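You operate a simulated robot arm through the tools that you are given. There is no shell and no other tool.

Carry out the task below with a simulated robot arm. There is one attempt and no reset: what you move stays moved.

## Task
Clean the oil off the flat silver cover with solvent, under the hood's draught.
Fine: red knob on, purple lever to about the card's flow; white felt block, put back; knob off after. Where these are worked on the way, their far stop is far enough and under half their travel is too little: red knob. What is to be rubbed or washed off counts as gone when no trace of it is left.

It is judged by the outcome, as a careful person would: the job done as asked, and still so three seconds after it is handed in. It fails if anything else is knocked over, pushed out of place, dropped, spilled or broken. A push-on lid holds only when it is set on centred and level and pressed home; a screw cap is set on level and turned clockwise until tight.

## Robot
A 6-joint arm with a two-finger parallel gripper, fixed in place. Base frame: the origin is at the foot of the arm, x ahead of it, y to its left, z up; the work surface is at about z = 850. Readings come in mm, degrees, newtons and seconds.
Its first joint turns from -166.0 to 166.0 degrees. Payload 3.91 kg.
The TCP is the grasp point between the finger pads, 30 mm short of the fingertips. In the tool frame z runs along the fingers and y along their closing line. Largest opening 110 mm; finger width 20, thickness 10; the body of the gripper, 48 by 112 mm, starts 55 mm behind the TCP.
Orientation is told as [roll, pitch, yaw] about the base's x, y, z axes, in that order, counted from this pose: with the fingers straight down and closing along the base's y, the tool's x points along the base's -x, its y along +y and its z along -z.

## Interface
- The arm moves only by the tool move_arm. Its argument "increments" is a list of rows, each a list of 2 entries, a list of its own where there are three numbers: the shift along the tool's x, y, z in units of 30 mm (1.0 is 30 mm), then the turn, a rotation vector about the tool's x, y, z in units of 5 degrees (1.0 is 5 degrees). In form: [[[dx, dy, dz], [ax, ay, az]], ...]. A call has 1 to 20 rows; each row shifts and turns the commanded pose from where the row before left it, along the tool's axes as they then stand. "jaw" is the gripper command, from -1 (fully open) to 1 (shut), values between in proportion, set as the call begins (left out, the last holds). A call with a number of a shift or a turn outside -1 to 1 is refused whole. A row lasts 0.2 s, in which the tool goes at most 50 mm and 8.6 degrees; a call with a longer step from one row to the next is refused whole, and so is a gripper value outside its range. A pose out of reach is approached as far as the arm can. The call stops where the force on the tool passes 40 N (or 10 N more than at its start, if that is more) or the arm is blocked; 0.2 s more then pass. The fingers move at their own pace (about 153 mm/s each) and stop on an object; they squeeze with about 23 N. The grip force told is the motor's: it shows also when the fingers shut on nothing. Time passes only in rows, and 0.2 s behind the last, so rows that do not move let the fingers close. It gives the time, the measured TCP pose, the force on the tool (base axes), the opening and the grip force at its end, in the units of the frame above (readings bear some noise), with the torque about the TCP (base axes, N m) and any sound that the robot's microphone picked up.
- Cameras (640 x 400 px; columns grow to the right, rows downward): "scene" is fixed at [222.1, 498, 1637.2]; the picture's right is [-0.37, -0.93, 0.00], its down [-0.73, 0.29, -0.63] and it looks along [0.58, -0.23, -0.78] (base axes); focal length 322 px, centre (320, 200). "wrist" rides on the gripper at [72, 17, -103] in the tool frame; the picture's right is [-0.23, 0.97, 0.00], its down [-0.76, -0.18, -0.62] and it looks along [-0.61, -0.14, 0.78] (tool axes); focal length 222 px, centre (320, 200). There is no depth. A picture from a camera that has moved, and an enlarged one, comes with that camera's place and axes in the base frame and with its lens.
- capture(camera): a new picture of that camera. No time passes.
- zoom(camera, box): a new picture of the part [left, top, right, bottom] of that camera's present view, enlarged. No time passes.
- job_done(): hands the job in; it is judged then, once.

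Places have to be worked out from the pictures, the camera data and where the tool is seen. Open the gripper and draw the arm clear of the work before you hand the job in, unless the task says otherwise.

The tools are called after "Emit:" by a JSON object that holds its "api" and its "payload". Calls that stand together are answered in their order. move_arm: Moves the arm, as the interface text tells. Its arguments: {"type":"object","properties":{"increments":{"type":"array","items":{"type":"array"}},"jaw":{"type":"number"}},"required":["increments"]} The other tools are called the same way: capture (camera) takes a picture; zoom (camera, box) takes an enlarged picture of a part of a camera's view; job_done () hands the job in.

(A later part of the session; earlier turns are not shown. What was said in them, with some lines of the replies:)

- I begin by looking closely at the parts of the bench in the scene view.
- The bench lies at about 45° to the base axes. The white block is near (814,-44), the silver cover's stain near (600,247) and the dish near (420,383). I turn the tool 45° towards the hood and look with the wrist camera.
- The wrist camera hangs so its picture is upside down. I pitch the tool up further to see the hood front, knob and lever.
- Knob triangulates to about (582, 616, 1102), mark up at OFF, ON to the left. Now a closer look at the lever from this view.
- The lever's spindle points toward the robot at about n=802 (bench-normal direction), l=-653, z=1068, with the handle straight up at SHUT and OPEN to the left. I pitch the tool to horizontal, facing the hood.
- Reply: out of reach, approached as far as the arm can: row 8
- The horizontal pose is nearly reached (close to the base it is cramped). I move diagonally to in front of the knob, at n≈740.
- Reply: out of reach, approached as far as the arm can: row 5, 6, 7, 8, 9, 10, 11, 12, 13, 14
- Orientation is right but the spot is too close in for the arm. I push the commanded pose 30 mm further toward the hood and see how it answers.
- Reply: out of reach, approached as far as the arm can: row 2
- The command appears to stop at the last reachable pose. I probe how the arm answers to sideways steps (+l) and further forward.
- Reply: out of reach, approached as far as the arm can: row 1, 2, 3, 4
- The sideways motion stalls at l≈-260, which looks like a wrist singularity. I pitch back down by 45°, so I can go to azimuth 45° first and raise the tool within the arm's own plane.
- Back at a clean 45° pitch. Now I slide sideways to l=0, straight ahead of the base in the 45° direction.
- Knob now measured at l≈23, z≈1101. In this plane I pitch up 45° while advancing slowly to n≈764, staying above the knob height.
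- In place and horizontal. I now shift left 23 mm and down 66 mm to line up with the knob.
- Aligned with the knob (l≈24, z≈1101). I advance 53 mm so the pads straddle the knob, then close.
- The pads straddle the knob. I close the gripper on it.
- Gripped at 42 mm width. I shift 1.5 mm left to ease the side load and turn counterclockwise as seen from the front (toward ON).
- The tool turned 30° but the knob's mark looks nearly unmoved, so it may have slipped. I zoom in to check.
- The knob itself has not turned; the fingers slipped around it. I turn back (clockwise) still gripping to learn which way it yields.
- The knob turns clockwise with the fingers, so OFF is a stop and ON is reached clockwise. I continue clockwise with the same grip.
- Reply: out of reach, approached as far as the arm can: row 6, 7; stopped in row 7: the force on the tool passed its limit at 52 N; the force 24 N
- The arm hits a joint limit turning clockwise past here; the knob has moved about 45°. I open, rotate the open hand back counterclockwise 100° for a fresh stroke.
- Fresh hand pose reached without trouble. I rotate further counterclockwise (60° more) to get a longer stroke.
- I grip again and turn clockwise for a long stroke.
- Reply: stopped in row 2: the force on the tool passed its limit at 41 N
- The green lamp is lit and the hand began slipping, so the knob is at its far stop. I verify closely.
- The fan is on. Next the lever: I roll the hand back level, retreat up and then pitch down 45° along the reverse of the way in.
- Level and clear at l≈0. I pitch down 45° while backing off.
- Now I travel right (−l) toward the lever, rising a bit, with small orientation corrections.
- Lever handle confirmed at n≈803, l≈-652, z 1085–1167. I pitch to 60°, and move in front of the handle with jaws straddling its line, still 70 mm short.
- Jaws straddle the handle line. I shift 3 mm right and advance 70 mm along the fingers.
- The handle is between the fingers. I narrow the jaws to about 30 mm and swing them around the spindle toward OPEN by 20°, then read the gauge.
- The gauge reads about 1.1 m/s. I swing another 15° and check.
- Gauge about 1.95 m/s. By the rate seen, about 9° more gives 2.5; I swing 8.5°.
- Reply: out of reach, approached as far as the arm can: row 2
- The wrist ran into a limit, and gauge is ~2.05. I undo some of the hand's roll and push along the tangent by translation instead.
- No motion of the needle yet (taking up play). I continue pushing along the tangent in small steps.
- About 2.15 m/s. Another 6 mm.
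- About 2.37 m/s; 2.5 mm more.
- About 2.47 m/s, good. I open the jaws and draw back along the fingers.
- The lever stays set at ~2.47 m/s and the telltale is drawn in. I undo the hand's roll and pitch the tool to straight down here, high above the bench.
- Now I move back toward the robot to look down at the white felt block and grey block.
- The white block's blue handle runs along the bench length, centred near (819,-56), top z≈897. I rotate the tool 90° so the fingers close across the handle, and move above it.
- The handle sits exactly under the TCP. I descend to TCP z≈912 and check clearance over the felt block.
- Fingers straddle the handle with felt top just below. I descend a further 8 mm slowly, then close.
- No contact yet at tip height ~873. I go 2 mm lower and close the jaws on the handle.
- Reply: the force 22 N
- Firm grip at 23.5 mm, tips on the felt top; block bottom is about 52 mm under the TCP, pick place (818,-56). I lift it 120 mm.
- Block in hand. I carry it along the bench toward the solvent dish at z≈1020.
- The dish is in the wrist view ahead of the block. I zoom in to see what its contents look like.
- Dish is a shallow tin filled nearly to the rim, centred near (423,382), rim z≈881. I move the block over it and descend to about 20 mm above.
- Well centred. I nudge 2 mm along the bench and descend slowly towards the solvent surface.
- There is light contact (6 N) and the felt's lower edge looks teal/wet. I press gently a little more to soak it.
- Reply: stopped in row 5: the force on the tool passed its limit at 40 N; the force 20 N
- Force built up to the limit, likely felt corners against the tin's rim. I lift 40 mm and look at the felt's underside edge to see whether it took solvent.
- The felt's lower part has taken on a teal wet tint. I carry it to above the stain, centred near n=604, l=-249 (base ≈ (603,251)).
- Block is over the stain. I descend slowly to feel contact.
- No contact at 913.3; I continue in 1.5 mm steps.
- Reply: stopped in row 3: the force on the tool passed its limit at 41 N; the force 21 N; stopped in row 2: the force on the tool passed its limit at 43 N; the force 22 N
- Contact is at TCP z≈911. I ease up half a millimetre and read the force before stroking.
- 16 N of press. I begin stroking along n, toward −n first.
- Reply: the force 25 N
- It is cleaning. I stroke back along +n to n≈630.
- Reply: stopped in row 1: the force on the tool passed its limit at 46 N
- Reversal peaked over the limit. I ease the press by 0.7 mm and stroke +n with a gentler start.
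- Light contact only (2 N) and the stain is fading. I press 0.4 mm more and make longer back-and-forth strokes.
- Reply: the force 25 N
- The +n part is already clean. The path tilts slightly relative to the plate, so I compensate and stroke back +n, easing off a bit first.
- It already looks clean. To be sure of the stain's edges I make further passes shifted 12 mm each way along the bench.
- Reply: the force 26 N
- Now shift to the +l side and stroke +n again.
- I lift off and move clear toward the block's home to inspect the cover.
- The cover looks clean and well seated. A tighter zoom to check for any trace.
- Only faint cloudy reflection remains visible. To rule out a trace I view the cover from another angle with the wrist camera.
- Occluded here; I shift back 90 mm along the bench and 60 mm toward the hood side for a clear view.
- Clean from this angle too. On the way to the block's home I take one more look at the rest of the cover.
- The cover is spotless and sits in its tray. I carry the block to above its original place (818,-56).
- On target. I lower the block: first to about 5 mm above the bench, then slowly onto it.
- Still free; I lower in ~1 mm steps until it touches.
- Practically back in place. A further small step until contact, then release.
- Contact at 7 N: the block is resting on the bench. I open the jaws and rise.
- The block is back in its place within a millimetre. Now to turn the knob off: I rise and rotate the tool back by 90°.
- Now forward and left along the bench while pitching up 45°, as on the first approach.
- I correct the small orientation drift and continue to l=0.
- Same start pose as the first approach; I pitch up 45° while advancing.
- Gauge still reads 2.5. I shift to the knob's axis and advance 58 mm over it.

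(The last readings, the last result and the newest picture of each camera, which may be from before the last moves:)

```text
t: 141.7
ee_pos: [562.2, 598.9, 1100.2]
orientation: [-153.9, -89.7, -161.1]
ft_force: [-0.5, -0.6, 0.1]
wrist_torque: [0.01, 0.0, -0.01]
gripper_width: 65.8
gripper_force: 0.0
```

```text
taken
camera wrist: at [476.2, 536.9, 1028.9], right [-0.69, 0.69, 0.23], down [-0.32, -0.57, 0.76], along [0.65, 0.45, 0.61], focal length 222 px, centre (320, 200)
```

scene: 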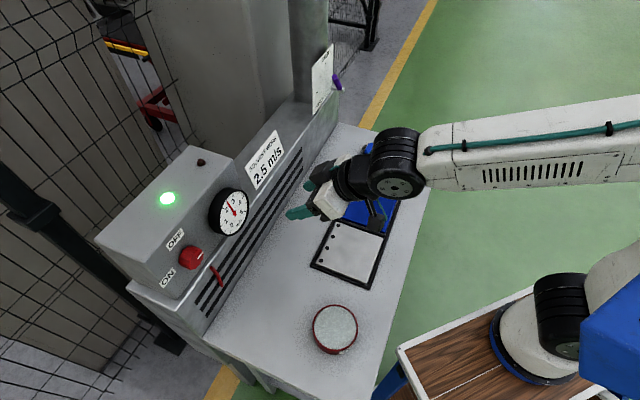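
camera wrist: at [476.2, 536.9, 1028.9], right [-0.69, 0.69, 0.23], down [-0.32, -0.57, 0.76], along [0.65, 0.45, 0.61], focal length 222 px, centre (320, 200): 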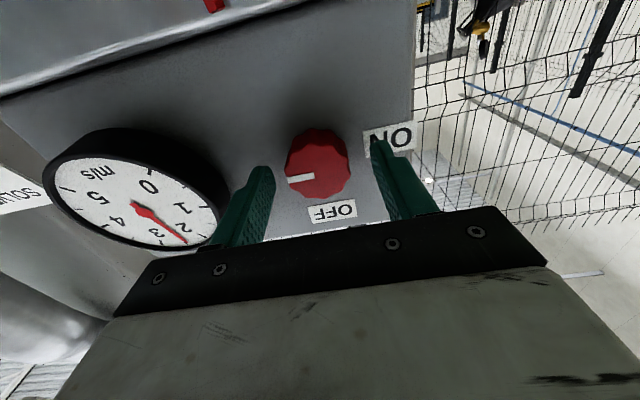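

The fingers straddle the knob. I close on it and turn counterclockwise toward OFF.

Emit:
{"api": "move_arm", "payload": {"increments": [[[0, 0, 0], [0, 0, 0]], [[0, 0, 0], [0, 0, 0]], [[0, 0, 0], [0, 0, 0]]], "jaw": 1}}

Emit:
{"api": "move_arm", "payload": {"increments": [[[0, 0, 0], [0, 0, -1]], [[0, 0, 0], [0, 0, -1]], [[0, 0, 0], [0, 0, -1]], [[0, 0, 0], [0, 0, -1]], [[0, 0, 0], [0, 0, -1]], [[0, 0, 0], [0, 0, -1]], [[0, 0, 0], [0, 0, -1]], [[0, 0, 0], [0, 0, -1]], [[0, 0, 0], [0, 0, -1]], [[0, 0, 0], [0, 0, -1]], [[0, 0, 0], [0, 0, -1]], [[0, 0, 0], [0, 0, -1]], [[0, 0, 0], [0, 0, -1]], [[0, 0, 0], [0, 0, -1]], [[0, 0, 0], [0, 0, -1]], [[0, 0, 0], [0, 0, -1]], [[0, 0, 0], [0, 0, -1]], [[0, 0, 0], [0, 0, -1]], [[0, 0, 0], [0, 0, -1]], [[0, 0, 0], [0, 0, -1]]]}}

Emit:
{"api": "zoom", "payload": {"camera": "wrist", "box": [240, 100, 420, 240]}}

Emit:
{"api": "zoom", "payload": {"camera": "scene", "box": [140, 170, 300, 310]}}

```text
t: 142.5
ee_pos: [563.0, 597.1, 1102.2]
orientation: [-167.5, -89.7, -147.5]
ft_force: [5.5, -3.5, 0.2]
wrist_torque: [-0.13, 0.05, -0.24]
gripper_width: 40.6
gripper_force: 44.8
```

```text
t: 146.7
ee_pos: [561.5, 599.8, 1099.5]
orientation: [-90.0, 10.2, 135.1]
ft_force: [-9.2, -1.2, -24.3]
wrist_torque: [0.51, 0.66, 0.14]
gripper_width: 41.5
gripper_force: 44.8
```

```text
2.86 times, centred on (330, 170) of wrist
camera zoom: at [540.3, 473.3, 1095.8], right [-0.04, 0.04, -1.0], down [-0.99, 0.11, 0.04], along [0.11, 0.99, 0.03], focal length 635 px, centre (291, 286)
```

zoom: 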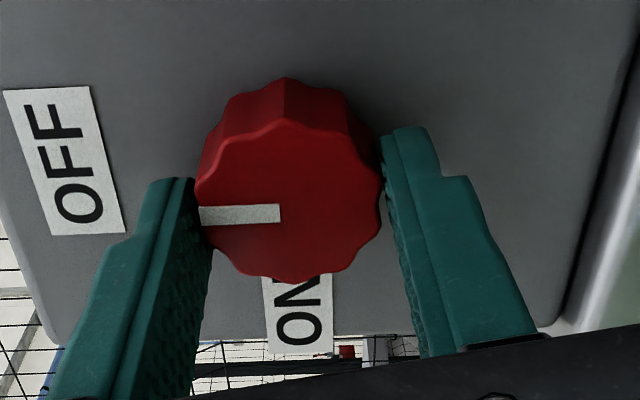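

```text
2.86 times, centred on (220, 240) of scene
camera zoom: at [222.1, 498.0, 1637.2], right [-0.37, -0.93, 0.0], down [-0.73, 0.29, -0.63], along [0.58, -0.23, -0.78], focal length 919 px, centre (606, 86)
```

zoom: 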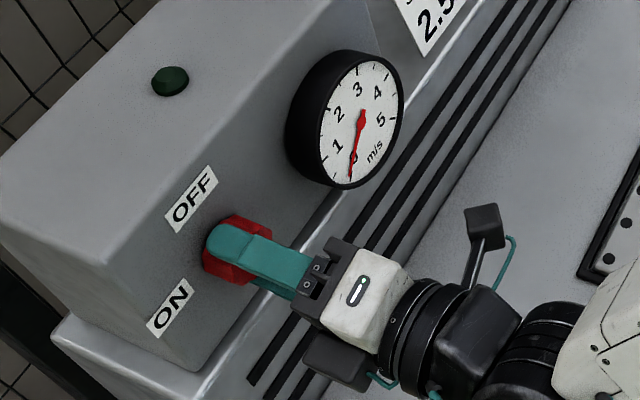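

Lamp is out and the gauge reads 0; the knob is at its OFF stop. I release, draw back, and roll the hand back.

Emit:
{"api": "move_arm", "payload": {"increments": [[[0, 0, 0], [0, 0, 0]], [[0, 0, 0], [0, 0, 0]], [[0, 0, -0.5], [0, 0, 0]], [[0, 0, -0.7], [0, 0, 0]], [[0, 0, -0.7], [0, 0, 0]], [[0, 0, 0], [0, 0, 1]], [[0, 0, 0], [0, 0, 1]], [[0, 0, 0], [0, 0, 1]], [[0, 0, 0], [0, 0, 1]], [[0, 0, 0], [0, 0, 1]], [[0, 0, 0], [0, 0, 1]], [[0, 0, 0], [0, 0, 1]], [[0, 0, 0], [0, 0, 1]], [[0, 0, 0], [0, 0, 1]], [[0, 0, 0], [0, 0, 1]], [[0, 0, 0], [0, 0, 1]], [[0, 0, 0], [0, 0, 1]], [[0, 0, 0], [0, 0, 1]], [[0, 0, 0], [0, 0, 1]], [[0, 0, 0], [0, 0, 1]]], "jaw": -0.2}}

Emit:
{"api": "move_arm", "payload": {"increments": [[[0, 0, 0], [0, 0, 1]], [[0, 0, 0], [0, 0, 1]], [[0, 0, 0], [0, 0, 1]], [[0, 0, 0], [0, 0, 1]], [[0, 0, 0], [0, 0, 1]], [[-0.6, -0.25, 0], [0, 0, 0]], [[-0.6, -0.25, 0], [0, 0, 0]], [[-0.6, -0.25, 0], [0, 0, 0]], [[-0.5, -0.15, 0], [0, 0, 0]], [[0, 0, 0], [0, 0, 0]]]}}

Emit:
{"api": "zoom", "payload": {"camera": "scene", "box": [140, 170, 300, 310]}}

```text
t: 150.9
ee_pos: [521.1, 558.4, 1101.0]
orientation: [-90.4, -65.0, 135.4]
ft_force: [-0.5, 0.5, 0.0]
wrist_torque: [0.01, -0.03, 0.01]
gripper_width: 66.2
gripper_force: 0.0
```

```text
t: 153.1
ee_pos: [541.3, 538.9, 1169.6]
orientation: [-161.2, -89.8, -153.8]
ft_force: [0.3, 0.3, -0.7]
wrist_torque: [-0.03, -0.02, 0.01]
gripper_width: 65.8
gripper_force: 0.1
```

```text
2.86 times, centred on (220, 240) of scene
camera zoom: at [222.1, 498.0, 1637.2], right [-0.37, -0.93, 0.0], down [-0.73, 0.29, -0.63], along [0.58, -0.23, -0.78], focal length 919 px, centre (606, 86)
```

zoom: 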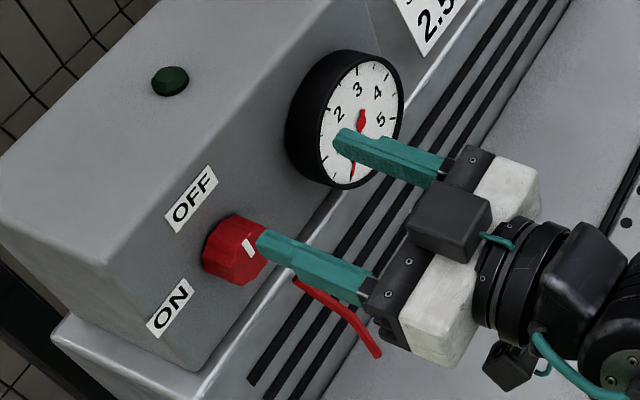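

The knob mark is back up at OFF. I pitch the tool down while backing off, then move clear toward the robot's side.

Emit:
{"api": "move_arm", "payload": {"increments": [[[0.0, 0, -0.3], [0, 1, 0]], [[0.03, 0, -0.3], [0, 1, 0]], [[0.05, 0, -0.29], [0, 1, 0]], [[0.08, 0, -0.28], [0, 1, 0]], [[0.1, 0, -0.27], [0, 1, 0]], [[0.13, 0, -0.26], [0, 1, 0]], [[0.15, 0, -0.25], [0, 1, 0]], [[0.17, 0, -0.23], [0, 1, 0]], [[0.19, 0, -0.21], [0, 1, 0]], [[-0.5, -0.6, -0.5], [0, 0, 0]], [[-0.5, -0.7, -0.5], [0, 0, 0]], [[-0.5, -0.8, -0.5], [0, 0, 0]], [[-0.3, -0.9, -0.3], [0, 0, 0]], [[0, -1, 0], [0, 0, 0]], [[0, -1, 0], [0, 0, 0]], [[0, -1, 0], [0, 0, 0]], [[0, -1, 0], [0, 0, 0]], [[0, -1, 0], [0, 0, 0]], [[0, -1, 0], [0, 0, 0]], [[0, 0, 0], [0, 0, 0]]], "jaw": -1}}

Emit:
{"api": "capture", "payload": {"camera": "scene"}}

```text
t: 157.3
ee_pos: [675.0, 292.9, 1246.3]
orientation: [-0.1, -45.3, 45.2]
ft_force: [-0.9, 0.0, 0.5]
wrist_torque: [0.01, 0.01, 0.02]
gripper_width: 110.2
gripper_force: 0.0
```

```text
taken
```

scene: 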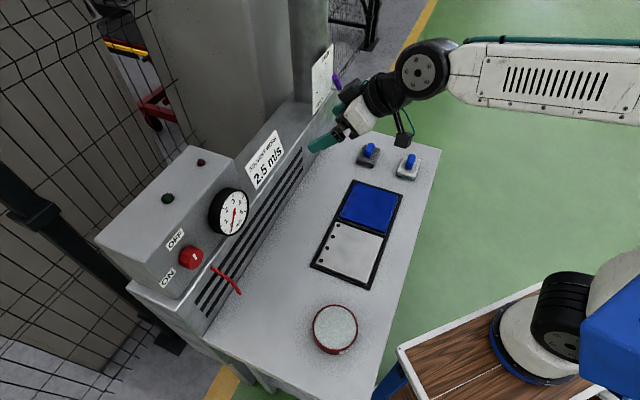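

All is in order. I withdraw the arm fully to about its starting pose.

Emit:
{"api": "move_arm", "payload": {"increments": [[[0, 0, 0], [0, 1, 0]], [[0, 0, 0], [0, 1, 0]], [[0, 0, 0], [0, 1, 0]], [[0, 0, 0], [0, 1, 0]], [[0, 0, 0], [0, 1, 0]], [[0, 0, 0], [0, 1, 0]], [[0, 0, 0], [0, 1, 0]], [[0, 0, 0], [0, 1, 0]], [[0, 0, 0], [0, 1, 0]], [[0.9, 0, -0.3], [0, 0, 0]], [[0.9, 0, -0.3], [0, 0, 0]], [[0.9, 0, -0.3], [0, 0, 0]], [[0.9, 0, -0.3], [0, 0, 0]], [[0.9, 0, -0.3], [0, 0, 0]], [[0.9, 0, -0.3], [0, 0, 0]], [[0.9, 0, -0.3], [0, 0, 0]], [[0, 0, 0], [0, 0, 0]]]}}

Emit:
{"api": "capture", "payload": {"camera": "scene"}}

Emit:
{"api": "zoom", "payload": {"camera": "scene", "box": [290, 120, 450, 300]}}

Emit:
{"api": "zoom", "payload": {"camera": "scene", "box": [290, 280, 390, 370]}}

Emit:
{"api": "zoom", "payload": {"camera": "scene", "box": [325, 225, 385, 270]}}

```text
t: 160.9
ee_pos: [540.2, 159.5, 1308.4]
orientation: [-0.1, -0.2, 45.0]
ft_force: [0.4, -0.2, 0.5]
wrist_torque: [-0.03, 0.01, 0.01]
gripper_width: 110.0
gripper_force: 0.1
```

```text
taken
```

scene: 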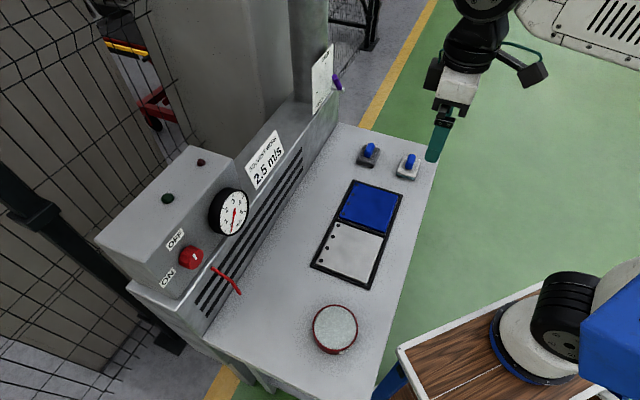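

```text
2.22 times, centred on (370, 210) of scene
camera zoom: at [222.1, 498.0, 1637.2], right [-0.37, -0.93, 0.0], down [-0.73, 0.29, -0.63], along [0.58, -0.23, -0.78], focal length 715 px, centre (209, 178)
```

zoom: 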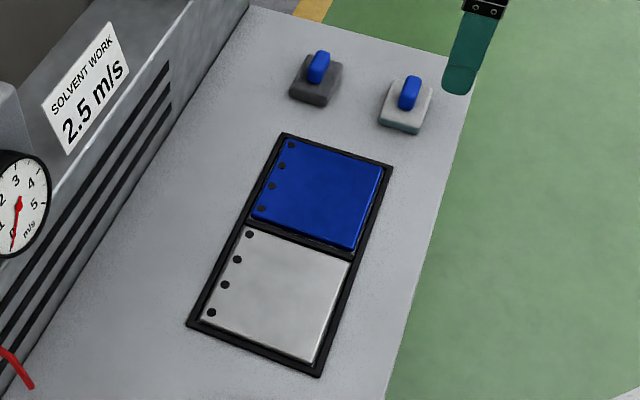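

```text
4.44 times, centred on (340, 325) of scene
camera zoom: at [222.1, 498.0, 1637.2], right [-0.37, -0.93, 0.0], down [-0.73, 0.29, -0.63], along [0.58, -0.23, -0.78], focal length 1430 px, centre (231, -356)
```

zoom: 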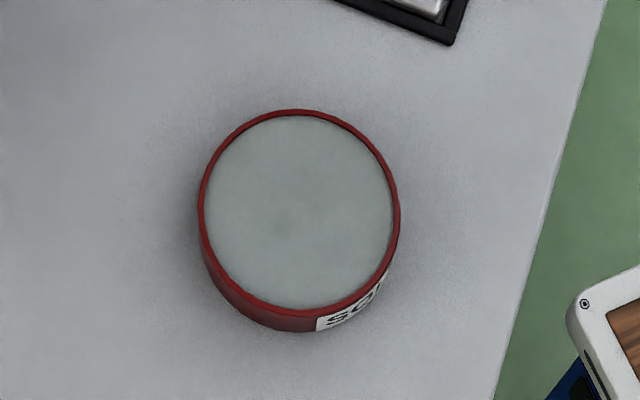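

```text
8.89 times, centred on (355, 248) of scene
camera zoom: at [222.1, 498.0, 1637.2], right [-0.37, -0.93, 0.0], down [-0.73, 0.29, -0.63], along [0.58, -0.23, -0.78], focal length 2860 px, centre (9, -222)
```

zoom: 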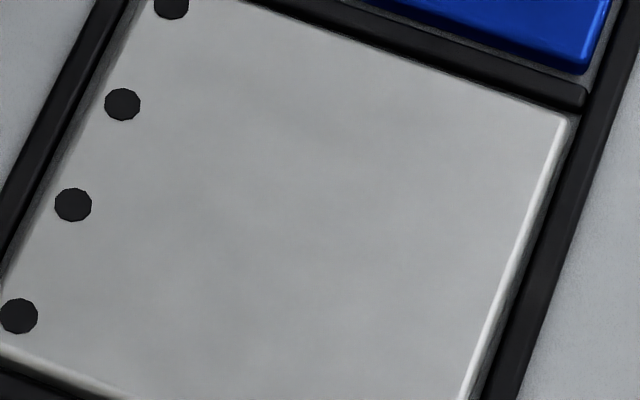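

Cover clean, block and tin in place, knob off with the lamp out, and the arm clear with its jaws open. I hand the job in.

Emit:
{"api": "job_done", "payload": {}}

```text
The job is handed in.
```

The silver cover is clean: no oil shows in the scene view or in the wrist-camera views I took from two positions. The job is handed in.

- **Draught:** I turned the red knob on and set the purple lever so the gauge read about 2.47 m/s, against 2.5 m/s on the card. The knob turns clockwise to its far stop, even though the ON label sits to its left. I left the lever where it was set.
- **Cleaning:** I soaked the white felt block in the solvent tin and rubbed the cover until nothing was left. The force limit tripped a few times from pressing too hard (once on the tin, the rest on the cover), so I eased off each time. The cover slid about 3 mm in its tray during rubbing and was back where it started by the last view.
- **Afterwards:** The felt block is back within about a millimetre of where it was, though its lower half is still wet. The knob is at OFF, the lamp is out and the gauge reads 0. The arm is clear with its jaws open.

In the final view the solvent tin, the grey block and the blue cover showed no visible shift, and nothing looked spilled.
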